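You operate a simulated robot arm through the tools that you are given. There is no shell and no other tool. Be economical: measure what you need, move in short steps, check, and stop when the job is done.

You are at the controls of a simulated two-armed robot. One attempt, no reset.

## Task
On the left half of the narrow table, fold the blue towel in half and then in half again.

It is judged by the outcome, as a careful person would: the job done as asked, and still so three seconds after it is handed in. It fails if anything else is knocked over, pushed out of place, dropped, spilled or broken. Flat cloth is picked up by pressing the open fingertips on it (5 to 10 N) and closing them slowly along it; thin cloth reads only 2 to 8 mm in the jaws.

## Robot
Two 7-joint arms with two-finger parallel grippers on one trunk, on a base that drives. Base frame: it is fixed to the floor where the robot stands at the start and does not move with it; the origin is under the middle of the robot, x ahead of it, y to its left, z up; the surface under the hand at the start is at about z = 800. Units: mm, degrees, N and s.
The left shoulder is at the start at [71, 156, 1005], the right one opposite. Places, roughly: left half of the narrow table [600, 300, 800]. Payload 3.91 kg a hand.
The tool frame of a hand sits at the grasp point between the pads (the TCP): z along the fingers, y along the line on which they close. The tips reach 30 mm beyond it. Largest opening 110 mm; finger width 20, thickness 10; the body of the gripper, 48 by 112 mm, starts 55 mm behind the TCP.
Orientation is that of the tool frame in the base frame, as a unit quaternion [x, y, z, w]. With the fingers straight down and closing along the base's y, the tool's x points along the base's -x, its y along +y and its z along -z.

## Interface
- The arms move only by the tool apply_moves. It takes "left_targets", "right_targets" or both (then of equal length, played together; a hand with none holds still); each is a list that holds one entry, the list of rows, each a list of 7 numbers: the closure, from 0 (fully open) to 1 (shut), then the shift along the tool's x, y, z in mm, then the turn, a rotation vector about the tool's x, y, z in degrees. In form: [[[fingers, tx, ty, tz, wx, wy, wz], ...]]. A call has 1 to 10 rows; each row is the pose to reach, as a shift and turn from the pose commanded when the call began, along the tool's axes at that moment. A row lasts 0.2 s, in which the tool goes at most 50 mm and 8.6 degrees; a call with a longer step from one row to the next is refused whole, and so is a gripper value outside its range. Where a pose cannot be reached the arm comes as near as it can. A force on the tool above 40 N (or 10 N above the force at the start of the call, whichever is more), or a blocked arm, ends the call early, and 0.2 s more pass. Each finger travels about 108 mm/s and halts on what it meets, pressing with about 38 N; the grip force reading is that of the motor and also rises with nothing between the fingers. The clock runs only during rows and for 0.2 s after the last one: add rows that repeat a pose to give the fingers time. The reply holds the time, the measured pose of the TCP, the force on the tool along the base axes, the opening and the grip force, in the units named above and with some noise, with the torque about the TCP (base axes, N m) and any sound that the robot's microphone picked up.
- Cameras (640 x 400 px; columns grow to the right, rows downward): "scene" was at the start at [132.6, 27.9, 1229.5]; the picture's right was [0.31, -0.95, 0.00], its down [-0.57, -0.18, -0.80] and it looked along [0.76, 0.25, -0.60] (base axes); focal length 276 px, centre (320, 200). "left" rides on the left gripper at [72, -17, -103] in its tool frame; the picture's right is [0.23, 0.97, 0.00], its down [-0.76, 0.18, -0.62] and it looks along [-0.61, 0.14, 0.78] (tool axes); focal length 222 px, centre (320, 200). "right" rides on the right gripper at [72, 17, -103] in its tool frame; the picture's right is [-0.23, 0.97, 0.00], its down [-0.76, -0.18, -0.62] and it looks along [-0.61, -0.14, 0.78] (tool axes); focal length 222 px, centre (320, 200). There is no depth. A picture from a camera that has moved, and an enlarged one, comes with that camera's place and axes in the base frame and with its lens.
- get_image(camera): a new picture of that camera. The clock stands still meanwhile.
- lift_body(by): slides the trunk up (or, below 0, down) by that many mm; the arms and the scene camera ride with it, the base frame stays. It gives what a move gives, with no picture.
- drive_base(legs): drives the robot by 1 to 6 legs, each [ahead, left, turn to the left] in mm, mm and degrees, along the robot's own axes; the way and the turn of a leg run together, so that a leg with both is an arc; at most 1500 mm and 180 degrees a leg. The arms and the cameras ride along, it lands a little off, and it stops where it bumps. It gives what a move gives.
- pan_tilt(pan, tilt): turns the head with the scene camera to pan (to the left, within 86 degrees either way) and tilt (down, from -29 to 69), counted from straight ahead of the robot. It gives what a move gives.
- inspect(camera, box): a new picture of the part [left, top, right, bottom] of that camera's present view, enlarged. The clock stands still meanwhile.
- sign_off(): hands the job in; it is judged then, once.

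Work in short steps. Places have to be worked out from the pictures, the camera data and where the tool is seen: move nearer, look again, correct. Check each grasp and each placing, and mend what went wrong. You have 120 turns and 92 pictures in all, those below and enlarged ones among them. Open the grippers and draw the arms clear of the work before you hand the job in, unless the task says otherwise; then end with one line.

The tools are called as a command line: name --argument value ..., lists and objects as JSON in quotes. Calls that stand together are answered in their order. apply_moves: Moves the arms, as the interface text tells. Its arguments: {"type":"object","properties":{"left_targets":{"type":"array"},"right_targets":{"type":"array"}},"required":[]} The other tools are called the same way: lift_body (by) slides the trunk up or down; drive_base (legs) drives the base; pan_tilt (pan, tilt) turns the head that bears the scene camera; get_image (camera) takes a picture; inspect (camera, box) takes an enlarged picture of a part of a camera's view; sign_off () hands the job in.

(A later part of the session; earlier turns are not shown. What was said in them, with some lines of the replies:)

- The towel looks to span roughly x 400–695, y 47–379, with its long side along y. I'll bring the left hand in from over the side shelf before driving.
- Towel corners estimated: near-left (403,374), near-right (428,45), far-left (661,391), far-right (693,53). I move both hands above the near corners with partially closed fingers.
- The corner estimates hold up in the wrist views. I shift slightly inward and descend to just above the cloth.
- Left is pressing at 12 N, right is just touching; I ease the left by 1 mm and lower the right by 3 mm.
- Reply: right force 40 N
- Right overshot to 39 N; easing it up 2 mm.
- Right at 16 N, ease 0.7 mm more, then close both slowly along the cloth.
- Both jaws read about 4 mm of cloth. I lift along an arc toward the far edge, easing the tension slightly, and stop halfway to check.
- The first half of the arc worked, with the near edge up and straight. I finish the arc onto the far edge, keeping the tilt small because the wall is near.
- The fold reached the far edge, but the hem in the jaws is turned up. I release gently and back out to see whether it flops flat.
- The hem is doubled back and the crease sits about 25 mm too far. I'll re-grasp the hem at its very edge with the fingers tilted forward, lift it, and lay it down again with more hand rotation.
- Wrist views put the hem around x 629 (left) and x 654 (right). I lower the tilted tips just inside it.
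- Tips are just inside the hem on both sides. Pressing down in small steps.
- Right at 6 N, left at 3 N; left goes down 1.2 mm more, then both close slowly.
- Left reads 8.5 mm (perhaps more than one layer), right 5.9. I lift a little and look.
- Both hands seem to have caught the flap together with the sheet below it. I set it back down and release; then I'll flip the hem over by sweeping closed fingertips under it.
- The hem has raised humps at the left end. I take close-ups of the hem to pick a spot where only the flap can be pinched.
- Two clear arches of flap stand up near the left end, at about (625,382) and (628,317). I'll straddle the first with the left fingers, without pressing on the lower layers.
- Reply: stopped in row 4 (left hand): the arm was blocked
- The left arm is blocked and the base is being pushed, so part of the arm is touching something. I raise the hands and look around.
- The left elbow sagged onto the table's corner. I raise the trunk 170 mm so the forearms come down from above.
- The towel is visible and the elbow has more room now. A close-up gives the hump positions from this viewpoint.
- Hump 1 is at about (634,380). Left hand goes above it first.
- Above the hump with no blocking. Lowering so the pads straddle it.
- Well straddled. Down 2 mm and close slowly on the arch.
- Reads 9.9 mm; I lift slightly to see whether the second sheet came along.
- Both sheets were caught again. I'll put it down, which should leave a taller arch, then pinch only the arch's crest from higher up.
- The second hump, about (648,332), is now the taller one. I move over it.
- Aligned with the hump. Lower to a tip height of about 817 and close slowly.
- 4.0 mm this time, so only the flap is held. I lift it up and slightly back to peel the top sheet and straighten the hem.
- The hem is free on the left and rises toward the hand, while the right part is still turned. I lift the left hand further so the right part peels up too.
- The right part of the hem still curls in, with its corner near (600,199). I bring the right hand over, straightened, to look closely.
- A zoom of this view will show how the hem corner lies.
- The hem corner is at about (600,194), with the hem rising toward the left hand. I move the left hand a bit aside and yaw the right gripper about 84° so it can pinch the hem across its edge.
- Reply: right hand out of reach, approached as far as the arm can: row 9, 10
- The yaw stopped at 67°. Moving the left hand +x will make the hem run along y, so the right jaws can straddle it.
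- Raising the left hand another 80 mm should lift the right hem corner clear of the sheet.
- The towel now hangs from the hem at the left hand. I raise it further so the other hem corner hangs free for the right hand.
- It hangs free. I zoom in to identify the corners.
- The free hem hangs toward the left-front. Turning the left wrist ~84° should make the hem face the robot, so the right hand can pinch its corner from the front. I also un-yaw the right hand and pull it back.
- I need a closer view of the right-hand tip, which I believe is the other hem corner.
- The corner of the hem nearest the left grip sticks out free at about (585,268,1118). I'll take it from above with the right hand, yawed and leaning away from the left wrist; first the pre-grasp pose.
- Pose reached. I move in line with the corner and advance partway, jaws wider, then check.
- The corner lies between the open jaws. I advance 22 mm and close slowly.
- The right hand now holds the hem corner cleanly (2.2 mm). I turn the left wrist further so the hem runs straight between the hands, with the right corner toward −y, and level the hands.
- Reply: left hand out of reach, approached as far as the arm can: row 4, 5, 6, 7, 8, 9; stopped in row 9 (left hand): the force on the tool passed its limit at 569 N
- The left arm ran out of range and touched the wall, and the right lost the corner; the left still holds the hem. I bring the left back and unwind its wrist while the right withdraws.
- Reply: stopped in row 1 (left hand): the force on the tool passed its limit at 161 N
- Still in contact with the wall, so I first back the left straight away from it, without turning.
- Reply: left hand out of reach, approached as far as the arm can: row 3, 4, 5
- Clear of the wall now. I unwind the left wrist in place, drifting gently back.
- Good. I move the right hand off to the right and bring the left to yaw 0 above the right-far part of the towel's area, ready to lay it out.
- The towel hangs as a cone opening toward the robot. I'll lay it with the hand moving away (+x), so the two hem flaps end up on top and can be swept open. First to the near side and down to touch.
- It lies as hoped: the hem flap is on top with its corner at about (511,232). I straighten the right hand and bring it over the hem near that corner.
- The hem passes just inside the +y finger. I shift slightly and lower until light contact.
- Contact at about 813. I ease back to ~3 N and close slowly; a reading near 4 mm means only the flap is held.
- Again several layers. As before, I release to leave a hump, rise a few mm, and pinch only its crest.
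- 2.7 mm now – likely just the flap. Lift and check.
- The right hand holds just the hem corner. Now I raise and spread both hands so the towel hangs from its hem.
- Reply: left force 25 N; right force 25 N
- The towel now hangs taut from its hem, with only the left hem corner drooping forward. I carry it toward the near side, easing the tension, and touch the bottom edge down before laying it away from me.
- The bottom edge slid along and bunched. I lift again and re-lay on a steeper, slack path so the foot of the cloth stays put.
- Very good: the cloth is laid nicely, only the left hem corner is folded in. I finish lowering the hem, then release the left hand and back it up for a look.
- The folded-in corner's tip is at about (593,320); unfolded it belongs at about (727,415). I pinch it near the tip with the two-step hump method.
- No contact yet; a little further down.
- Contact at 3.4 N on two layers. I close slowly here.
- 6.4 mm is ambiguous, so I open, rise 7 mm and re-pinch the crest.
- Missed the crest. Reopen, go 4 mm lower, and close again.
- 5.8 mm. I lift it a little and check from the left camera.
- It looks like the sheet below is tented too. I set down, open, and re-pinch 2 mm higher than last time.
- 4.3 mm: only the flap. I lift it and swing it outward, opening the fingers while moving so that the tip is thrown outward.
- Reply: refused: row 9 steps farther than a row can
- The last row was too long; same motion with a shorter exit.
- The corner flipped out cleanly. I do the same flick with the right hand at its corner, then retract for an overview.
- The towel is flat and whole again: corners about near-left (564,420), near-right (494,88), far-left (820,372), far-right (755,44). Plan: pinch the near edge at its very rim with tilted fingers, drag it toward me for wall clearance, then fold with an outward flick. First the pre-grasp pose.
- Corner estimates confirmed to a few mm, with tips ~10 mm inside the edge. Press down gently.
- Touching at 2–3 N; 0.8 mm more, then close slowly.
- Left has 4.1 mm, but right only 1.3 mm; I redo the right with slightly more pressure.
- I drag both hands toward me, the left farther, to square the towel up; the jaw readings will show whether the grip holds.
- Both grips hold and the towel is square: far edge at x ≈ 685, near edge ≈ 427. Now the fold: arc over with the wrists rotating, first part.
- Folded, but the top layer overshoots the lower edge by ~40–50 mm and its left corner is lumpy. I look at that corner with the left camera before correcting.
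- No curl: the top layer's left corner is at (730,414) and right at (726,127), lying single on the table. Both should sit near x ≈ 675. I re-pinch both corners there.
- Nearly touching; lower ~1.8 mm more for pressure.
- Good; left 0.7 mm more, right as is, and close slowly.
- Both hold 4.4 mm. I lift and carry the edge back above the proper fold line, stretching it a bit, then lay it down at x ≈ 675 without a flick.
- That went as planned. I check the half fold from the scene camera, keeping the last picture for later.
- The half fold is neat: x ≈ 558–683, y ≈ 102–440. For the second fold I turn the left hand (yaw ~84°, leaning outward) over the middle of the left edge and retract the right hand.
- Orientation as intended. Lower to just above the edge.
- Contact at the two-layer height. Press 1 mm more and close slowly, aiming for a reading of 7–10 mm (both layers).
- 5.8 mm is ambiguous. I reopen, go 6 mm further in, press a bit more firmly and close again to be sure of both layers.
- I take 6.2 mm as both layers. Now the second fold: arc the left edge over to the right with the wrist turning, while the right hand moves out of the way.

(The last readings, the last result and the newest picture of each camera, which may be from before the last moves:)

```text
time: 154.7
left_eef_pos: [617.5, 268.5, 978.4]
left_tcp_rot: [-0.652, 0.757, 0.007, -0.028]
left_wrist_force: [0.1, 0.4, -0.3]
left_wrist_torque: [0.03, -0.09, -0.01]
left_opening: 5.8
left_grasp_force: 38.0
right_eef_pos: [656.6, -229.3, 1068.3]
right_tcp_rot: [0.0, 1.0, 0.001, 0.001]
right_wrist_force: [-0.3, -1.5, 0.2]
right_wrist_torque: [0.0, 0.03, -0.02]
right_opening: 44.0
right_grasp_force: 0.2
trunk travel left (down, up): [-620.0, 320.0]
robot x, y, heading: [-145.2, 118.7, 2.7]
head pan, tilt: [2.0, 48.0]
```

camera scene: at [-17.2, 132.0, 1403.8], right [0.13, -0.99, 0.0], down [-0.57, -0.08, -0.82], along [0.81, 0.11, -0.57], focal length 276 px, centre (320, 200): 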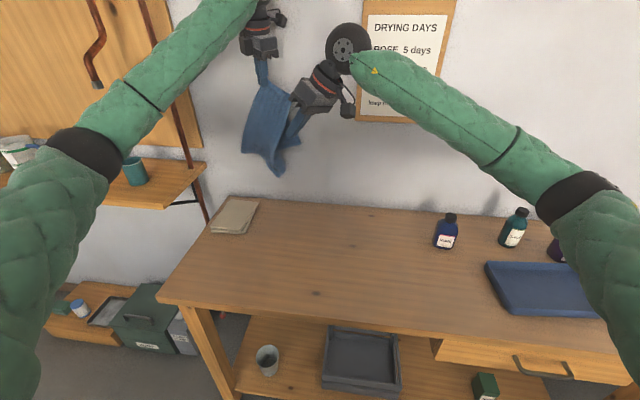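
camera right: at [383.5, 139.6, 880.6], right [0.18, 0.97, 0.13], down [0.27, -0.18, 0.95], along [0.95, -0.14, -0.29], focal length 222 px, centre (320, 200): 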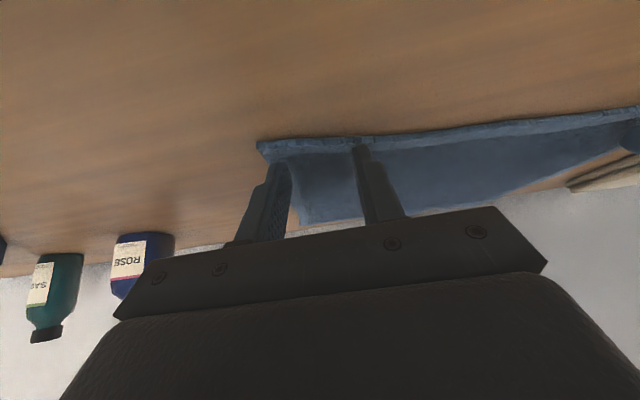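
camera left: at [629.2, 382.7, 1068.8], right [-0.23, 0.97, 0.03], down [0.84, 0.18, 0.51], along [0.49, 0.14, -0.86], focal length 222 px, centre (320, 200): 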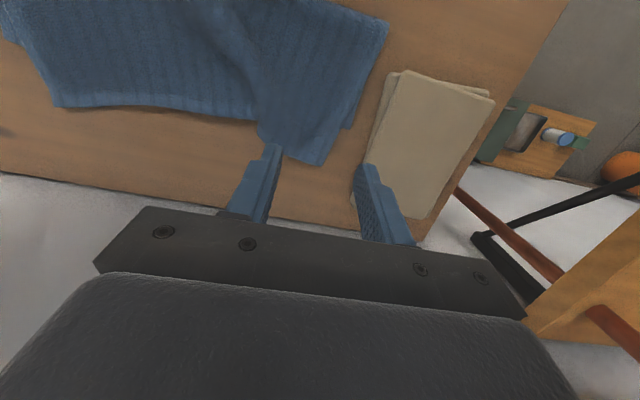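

Halfway over, still holding. I complete the arc to just above the right edge and use a picture there, before releasing.

apply_moves --left_targets '[[[1, 24.3, -3.8, 2.3, -0.3, -2.2, -0.1], [1, 47.9, -7.6, 8.2, -0.7, -4.4, -0.2], [1, 70.2, -11.5, 17.2, -1, -6.7, -0.4], [1, 90.9, -15.2, 29.3, -1.3, -8.9, -0.5], [1, 109.3, -18.7, 44.1, -1.6, -11.1, -0.6], [1, 124.9, -22, 61.5, -2, -13.3, -0.7], [1, 137.5, -24.9, 80.7, -2.3, -15.3, -0.8], [1, 146.8, -27.4, 101.5, -2.6, -17.3, -0.9], [1, 152.5, -29.4, 121, -2.8, -19.2, -1], [1, 152.5, -29.4, 121, -2.8, -19.2, -1]]]'

inspect --camera "scene" --box '[222, 90, 414, 210]'

```text
time: 156.9
left_eef_pos: [617.8, 109.6, 860.7]
left_tcp_rot: [-0.648, 0.746, 0.133, 0.083]
left_wrist_force: [0.0, -0.4, -0.3]
left_wrist_torque: [-0.03, -0.06, -0.01]
left_opening: 5.7
left_grasp_force: 38.1
right_eef_pos: [655.7, -227.3, 1069.1]
right_tcp_rot: [-0.001, 1.0, 0.0, 0.0]
right_wrist_force: [-0.1, 0.3, -1.2]
right_wrist_torque: [-0.02, 0.04, -0.01]
right_opening: 44.0
right_grasp_force: 0.0
trunk travel left (down, up): [-620.0, 320.0]
robot x, y, heading: [-149.3, 115.2, 2.9]
head pan, tilt: [2.0, 48.0]
```

```text
3.33 times, centred on (318, 150) of scene
camera zoom: at [-21.1, 127.1, 1383.2], right [0.08, -1.0, 0.0], down [-0.74, -0.06, -0.67], along [0.67, 0.06, -0.74], focal length 921 px, centre (327, 367)
```

zoom: 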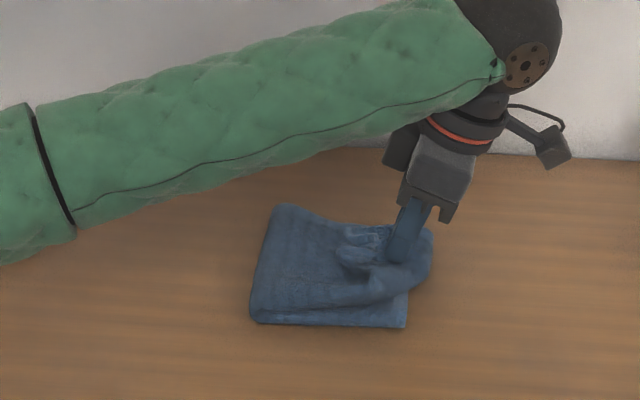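

Both layers came over, but the edge is curled in the jaws and the fold line was pulled right by ~30 mm. As in the first fold, I flick it outward on release, then re-pinch the overhanging edge and lay it back.

apply_moves --left_targets '[[[1, -23.1, 4.6, -24, 0, 0, 0], [1, -30.7, 6.1, -32, 0, 0, 0], [1, -13.6, 3.4, -27.1, 0, 0, 0], [1, 10, -0.6, -17.9, 0, 0, 0], [0.8, 28.5, -3.5, -15.5, 0, 0, 0], [0.55, 33.8, -4.1, -18.3, 0, 0, 0], [0.55, 25.5, -1.6, -45, 0, 0, 0], [0.55, 6.2, 3.1, -80.7, 0, 0, 0], [0.55, -18.4, 8.1, -109.4, 0, 0, 0]]]'

get_image --camera "left"

```text
time: 158.9
left_eef_pos: [617.9, 92.9, 972.1]
left_tcp_rot: [-0.648, 0.746, 0.133, 0.082]
left_wrist_force: [0.0, -0.9, 0.0]
left_wrist_torque: [0.04, 0.04, -0.03]
left_opening: 49.4
left_grasp_force: 0.1
right_eef_pos: [655.7, -227.2, 1069.9]
right_tcp_rot: [0.0, 1.0, -0.001, 0.001]
right_wrist_force: [0.4, 0.6, 0.2]
right_wrist_torque: [-0.01, 0.0, 0.02]
right_opening: 44.2
right_grasp_force: 0.1
trunk travel left (down, up): [-620.0, 320.0]
robot x, y, heading: [-146.3, 116.0, 3.1]
head pan, tilt: [2.0, 48.0]
```

```text
refused: no pictures are left
```

No pictures remain, so I go by numbers: lower layer's edge at y ≈ 104, fold line ≈ 238, so the top edge should overhang to y ≈ 35–50. I pinch it at y ≈ 60, feeling for contact.

apply_moves --left_targets '[[[0.62, 17, -4, 28, 0, 0, 0], [0.62, 34, -9, 55, 0, 0, 0], [0.62, 51, -13, 83, 0, 0, 0], [0.62, 68.5, -17.7, 110.8, 0, 0, 0], [0.62, 68.5, -17.7, 110.8, 0, 0, 0]]]'

apply_moves --left_targets '[[[0.62, 1, 0, 3, 0, 0, 0], [0.62, 1.8, 0, 6, 0, 0, 0], [0.62, 1.8, 0, 6, 0, 0, 0]]]'

```text
time: 160.1
left_eef_pos: [621.3, 60.6, 844.4]
left_tcp_rot: [-0.647, 0.746, 0.133, 0.083]
left_wrist_force: [0.2, -1.3, 0.0]
left_wrist_torque: [0.0, 0.02, -0.02]
left_opening: 41.7
left_grasp_force: 0.1
right_eef_pos: [655.2, -228.3, 1069.2]
right_tcp_rot: [-0.001, 1.0, 0.0, 0.001]
right_wrist_force: [0.5, 0.0, 0.0]
right_wrist_torque: [0.01, 0.0, 0.01]
right_opening: 43.7
right_grasp_force: 0.0
trunk travel left (down, up): [-620.0, 320.0]
robot x, y, heading: [-148.8, 115.5, 2.9]
head pan, tilt: [2.0, 48.0]
```

```text
time: 160.9
left_eef_pos: [620.2, 61.4, 836.8]
left_tcp_rot: [-0.648, 0.745, 0.134, 0.083]
left_wrist_force: [0.8, -0.3, 1.7]
left_wrist_torque: [0.0, -0.05, 0.0]
left_opening: 41.9
left_grasp_force: 0.1
right_eef_pos: [655.6, -228.7, 1068.1]
right_tcp_rot: [-0.001, 1.0, 0.0, 0.0]
right_wrist_force: [-0.6, -1.1, 0.4]
right_wrist_torque: [0.02, 0.02, 0.0]
right_opening: 44.0
right_grasp_force: 0.1
trunk travel left (down, up): [-620.0, 320.0]
robot x, y, heading: [-147.8, 115.0, 3.0]
head pan, tilt: [2.0, 48.0]
```

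Contact at the two-layer height, so the edge does overhang here. Press a bit more and close.

apply_moves --left_targets '[[[0.62, 0.5, 0, 1.6, 0, 0, 0], [0.67, 0.5, 0, 1.6, 0, 0, 0], [0.72, 0.5, 0, 1.6, 0, 0, 0], [0.77, 0.5, 0, 1.6, 0, 0, 0], [0.82, 0.5, 0, 1.6, 0, 0, 0], [0.87, 0.5, 0, 1.6, 0, 0, 0], [0.92, 0.5, 0, 1.6, 0, 0, 0], [0.96, 0.5, 0, 1.6, 0, 0, 0], [1, 0.5, 0, 1.6, 0, 0, 0], [1, 0.5, 0, 1.6, 0, 0, 0]]]'

```text
time: 163.1
left_eef_pos: [620.0, 61.0, 836.3]
left_tcp_rot: [-0.648, 0.746, 0.133, 0.083]
left_wrist_force: [0.7, 0.0, 3.3]
left_wrist_torque: [-0.01, -0.02, 0.06]
left_opening: 7.2
left_grasp_force: 37.7
right_eef_pos: [655.2, -228.8, 1069.4]
right_tcp_rot: [-0.001, 1.0, 0.0, 0.0]
right_wrist_force: [-0.5, -0.1, 0.4]
right_wrist_torque: [-0.01, 0.01, 0.01]
right_opening: 44.0
right_grasp_force: 0.1
trunk travel left (down, up): [-620.0, 320.0]
robot x, y, heading: [-152.6, 115.9, 2.8]
head pan, tilt: [2.0, 48.0]
```

7.2 mm: both layers held. I lift back over the proper fold line (y ≈ 271) and then lay the edge down at y ≈ 104.

apply_moves --left_targets '[[[1, -23.1, 5, -24, 0, 0, 0], [1, -55.6, 11, -45, 0, 0, 0], [1, -92.8, 18, -64.4, 0, 0, 0], [1, -132.4, 24.5, -74.6, 0, 0, 0], [1, -169.3, 30.5, -76.3, 0, 0, 0], [1, -204.8, 36, -73.1, 0, 0, 0], [1, -233.7, 40, -66, 0, 0, 0], [1, -233.7, 40, -66, 0, 0, 0]]]'

apply_moves --left_targets '[[[1, 24.5, -3.4, -4.8, 0, 0, 0], [1, 50.2, -7.2, -5.8, 0, 0, 0], [1, 77.4, -11.4, -2, 0, 0, 0], [1, 103.5, -15.7, 8.4, 0, 0, 0], [1, 127, -20, 23.9, 0, 0, 0], [1, 145.2, -23.6, 42.1, 0, 0, 0], [1, 157.7, -26.4, 62.2, 0, 0, 0], [1, 163, -28.1, 78, 0, 0, 0], [1, 163, -28.1, 78, 0, 0, 0]]]'

```text
time: 164.9
left_eef_pos: [618.1, 267.8, 971.5]
left_tcp_rot: [-0.647, 0.746, 0.134, 0.082]
left_wrist_force: [-0.5, -0.5, -0.7]
left_wrist_torque: [0.0, -0.05, -0.02]
left_opening: 6.9
left_grasp_force: 38.0
right_eef_pos: [656.7, -229.1, 1068.6]
right_tcp_rot: [0.0, 1.0, 0.002, 0.0]
right_wrist_force: [-1.4, 0.9, -0.8]
right_wrist_torque: [0.03, 0.0, 0.03]
right_opening: 43.9
right_grasp_force: 0.1
trunk travel left (down, up): [-620.0, 320.0]
robot x, y, heading: [-150.4, 116.2, 2.5]
head pan, tilt: [2.0, 48.0]
```

```text
time: 166.9
left_eef_pos: [617.4, 133.3, 846.9]
left_tcp_rot: [-0.648, 0.745, 0.133, 0.082]
left_wrist_force: [0.2, -0.1, 1.7]
left_wrist_torque: [0.0, 0.0, 0.02]
left_opening: 7.1
left_grasp_force: 37.8
right_eef_pos: [656.2, -228.4, 1069.2]
right_tcp_rot: [-0.001, 1.0, 0.0, 0.0]
right_wrist_force: [0.8, 1.1, -0.3]
right_wrist_torque: [-0.01, 0.02, 0.0]
right_opening: 44.3
right_grasp_force: 0.1
trunk travel left (down, up): [-620.0, 320.0]
robot x, y, heading: [-148.4, 117.1, 2.7]
head pan, tilt: [2.0, 48.0]
```

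In place with light contact. I release gently and withdraw upward.

apply_moves --left_targets '[[[0.93, 0, 0, 0, 0, 0, 0], [0.86, 0, 0, 0, 0, 0, 0], [0.78, 0, 0, 0, 0, 0, 0], [0.68, 0, 0, 0, 0, 0, 0], [0.6, 0, 0, 0, 0, 0, 0], [0.6, 0, 0, -20, 0, 0, 0], [0.6, 0, 0, -50, 0, 0, 0], [0.6, 0, 0, -80, 0, 0, 0]]]'

```text
time: 168.7
left_eef_pos: [620.3, 108.4, 920.7]
left_tcp_rot: [-0.648, 0.745, 0.134, 0.082]
left_wrist_force: [-0.5, -0.1, 0.1]
left_wrist_torque: [0.01, -0.01, 0.03]
left_opening: 43.9
left_grasp_force: 0.0
right_eef_pos: [655.2, -227.8, 1068.6]
right_tcp_rot: [0.0, 1.0, 0.0, 0.0]
right_wrist_force: [0.3, -0.5, 0.3]
right_wrist_torque: [0.02, 0.0, -0.01]
right_opening: 44.1
right_grasp_force: 0.0
trunk travel left (down, up): [-620.0, 320.0]
robot x, y, heading: [-148.8, 112.6, 3.1]
head pan, tilt: [2.0, 48.0]
```

I probe with closed fingertips just outside the intended edge (y ≈ 92): force at tip height ≈ 804 would mean cloth overhangs there.

apply_moves --left_targets '[[[1, 10, -2, 18, 0, 0, 0], [1, 20, -5, 36, 0, 0, 0], [1, 30, -7, 55, 0, 0, 0], [1, 38.5, -9.2, 70.4, 0, 0, 0], [1, 39.5, -9.5, 73.5, 0, 0, 0], [1, 40.3, -9.7, 76, 0, 0, 0], [1, 40.3, -9.7, 76, 0, 0, 0]]]'

```text
time: 170.3
left_eef_pos: [619.3, 93.3, 836.5]
left_tcp_rot: [-0.647, 0.746, 0.133, 0.082]
left_wrist_force: [0.0, -0.2, 2.9]
left_wrist_torque: [0.05, -0.03, 0.01]
left_opening: 0.1
left_grasp_force: 37.5
right_eef_pos: [655.6, -227.6, 1069.6]
right_tcp_rot: [-0.001, 1.0, 0.001, 0.0]
right_wrist_force: [0.5, 0.6, 0.2]
right_wrist_torque: [0.01, 0.0, 0.0]
right_opening: 44.2
right_grasp_force: 0.0
trunk travel left (down, up): [-620.0, 320.0]
robot x, y, heading: [-148.0, 115.2, 2.7]
head pan, tilt: [2.0, 48.0]
```

Slight contact at y ≈ 93, though the tilted tip may be touching the stack itself. I raise and probe at y ≈ 76.

apply_moves --left_targets '[[[1, -3, 0, -10, 0, 0, 0], [1, 13, -2, -15, 0, 0, 0], [1, 14, -2, -10, 0, 0, 0], [1, 16.1, -2.1, -5.2, 0, 0, 0], [1, 16.1, -2.1, -5.2, 0, 0, 0]]]'

```text
time: 171.5
left_eef_pos: [620.8, 76.1, 836.0]
left_tcp_rot: [-0.647, 0.746, 0.133, 0.083]
left_wrist_force: [0.3, 0.6, -0.6]
left_wrist_torque: [-0.01, -0.03, 0.0]
left_opening: 0.0
left_grasp_force: 37.9
right_eef_pos: [655.0, -228.5, 1068.4]
right_tcp_rot: [-0.001, 1.0, 0.0, -0.001]
right_wrist_force: [-0.2, 0.0, 0.9]
right_wrist_torque: [-0.02, -0.02, -0.03]
right_opening: 43.7
right_grasp_force: 0.0
trunk travel left (down, up): [-620.0, 320.0]
robot x, y, heading: [-151.6, 116.8, 2.6]
head pan, tilt: [2.0, 48.0]
```

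No overhang at y ≈ 76–82. Now I check that the top layers reach the lower edge: probe at y ≈ 112 at four-layer height.

apply_moves --left_targets '[[[1, -6, 1, -20, 0, 0, 0], [1, -30, 4, -28, 0, 0, 0], [1, -40, 6, -22, 0, 0, 0], [1, -36, 5, 3, 0, 0, 0], [1, -35.5, 4.9, 5.4, 0, 0, 0], [1, -35.5, 4.9, 5.4, 0, 0, 0]]]'

```text
time: 172.9
left_eef_pos: [621.7, 111.1, 843.9]
left_tcp_rot: [-0.647, 0.746, 0.133, 0.083]
left_wrist_force: [0.7, -2.8, 9.1]
left_wrist_torque: [0.01, -0.05, 0.0]
left_opening: 0.0
left_grasp_force: 37.9
right_eef_pos: [655.3, -228.7, 1069.5]
right_tcp_rot: [-0.001, 1.0, 0.0, 0.0]
right_wrist_force: [-0.1, 0.3, -0.5]
right_wrist_torque: [-0.01, -0.01, 0.01]
right_opening: 44.0
right_grasp_force: 0.0
trunk travel left (down, up): [-620.0, 320.0]
robot x, y, heading: [-150.5, 117.1, 3.1]
head pan, tilt: [2.0, 48.0]
```

The stack is four layers at y ≈ 111, so the edges match within about a centimetre. I smooth the small pinch hump by pressing lightly and spreading the fingers over it, then withdraw.

apply_moves --left_targets '[[[1, -5.9, 1.8, -19.1, 0, 0, 0], [1, -26.7, 4.6, -12.4, 0, 0, 0], [1, -22.5, 3.5, 1, 0, 0, 0], [1, -21.7, 3, 3.8, 0, 0, 0], [0.9, -21.7, 3, 3.8, 0, 0, 0], [0.8, -21.7, 3, 3.8, 0, 0, 0], [0.7, -21.7, 3, 3.8, 0, 0, 0], [0.6, -21.7, 3, 3.8, 0, 0, 0], [0.6, -25, 4, -20, 0, 0, 0], [0.6, -30, 5, -60, 0, 0, 0]]]'

```text
time: 175.1
left_eef_pos: [620.9, 121.6, 908.6]
left_tcp_rot: [-0.648, 0.746, 0.134, 0.082]
left_wrist_force: [0.5, -0.6, 0.8]
left_wrist_torque: [-0.01, -0.01, 0.0]
left_opening: 43.7
left_grasp_force: 0.1
right_eef_pos: [654.4, -228.5, 1069.2]
right_tcp_rot: [-0.001, 1.0, -0.001, 0.001]
right_wrist_force: [-0.5, 0.6, -0.7]
right_wrist_torque: [0.04, 0.0, -0.01]
right_opening: 44.1
right_grasp_force: 0.1
trunk travel left (down, up): [-620.0, 320.0]
robot x, y, heading: [-146.9, 116.7, 2.8]
head pan, tilt: [2.0, 48.0]
```

Both grippers are open; I raise the left arm clear of the work.

apply_moves --left_targets '[[[0.4, -11, 3.4, -36, 0, 0, 0], [0.2, -22, 6.8, -72, 0, 0, 0], [0, -33, 10.2, -108, 0, 0, 0], [0, -44.4, 13.6, -143, 0, 0, 0], [0, -44.4, 13.6, -143, 0, 0, 0]]]' --right_targets '[[[0.4, 0, 0, 0, 0, 0, 0], [0.2, 0, 0, 0, 0, 0, 0], [0, 0, 0, 0, 0, 0, 0], [0, 0, 0, 0, 0, 0, 0], [0, 0, 0, 0, 0, 0, 0]]]'

```text
time: 176.3
left_eef_pos: [624.6, 122.1, 1058.8]
left_tcp_rot: [-0.648, 0.745, 0.134, 0.083]
left_wrist_force: [0.4, 0.0, -1.0]
left_wrist_torque: [0.0, -0.01, 0.0]
left_opening: 110.2
left_grasp_force: 0.0
right_eef_pos: [657.0, -226.8, 1067.7]
right_tcp_rot: [-0.001, 1.0, 0.0, 0.0]
right_wrist_force: [1.3, -1.4, -0.3]
right_wrist_torque: [0.02, 0.01, -0.01]
right_opening: 110.0
right_grasp_force: 0.2
trunk travel left (down, up): [-620.0, 320.0]
robot x, y, heading: [-147.1, 118.3, 2.7]
head pan, tilt: [2.0, 48.0]
```

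The arms are clear and the grippers open, so I hand the job in.

sign_off

```text
The job is handed in.
```

The blue towel is folded in half and then in half again on the left half of the narrow table, but I had no pictures left to see the final fold: fingertip probing found four layers at the matched edge, aligned to within 1–2 cm, and along the way the left gripper hit the wall once (a 569 N peak).
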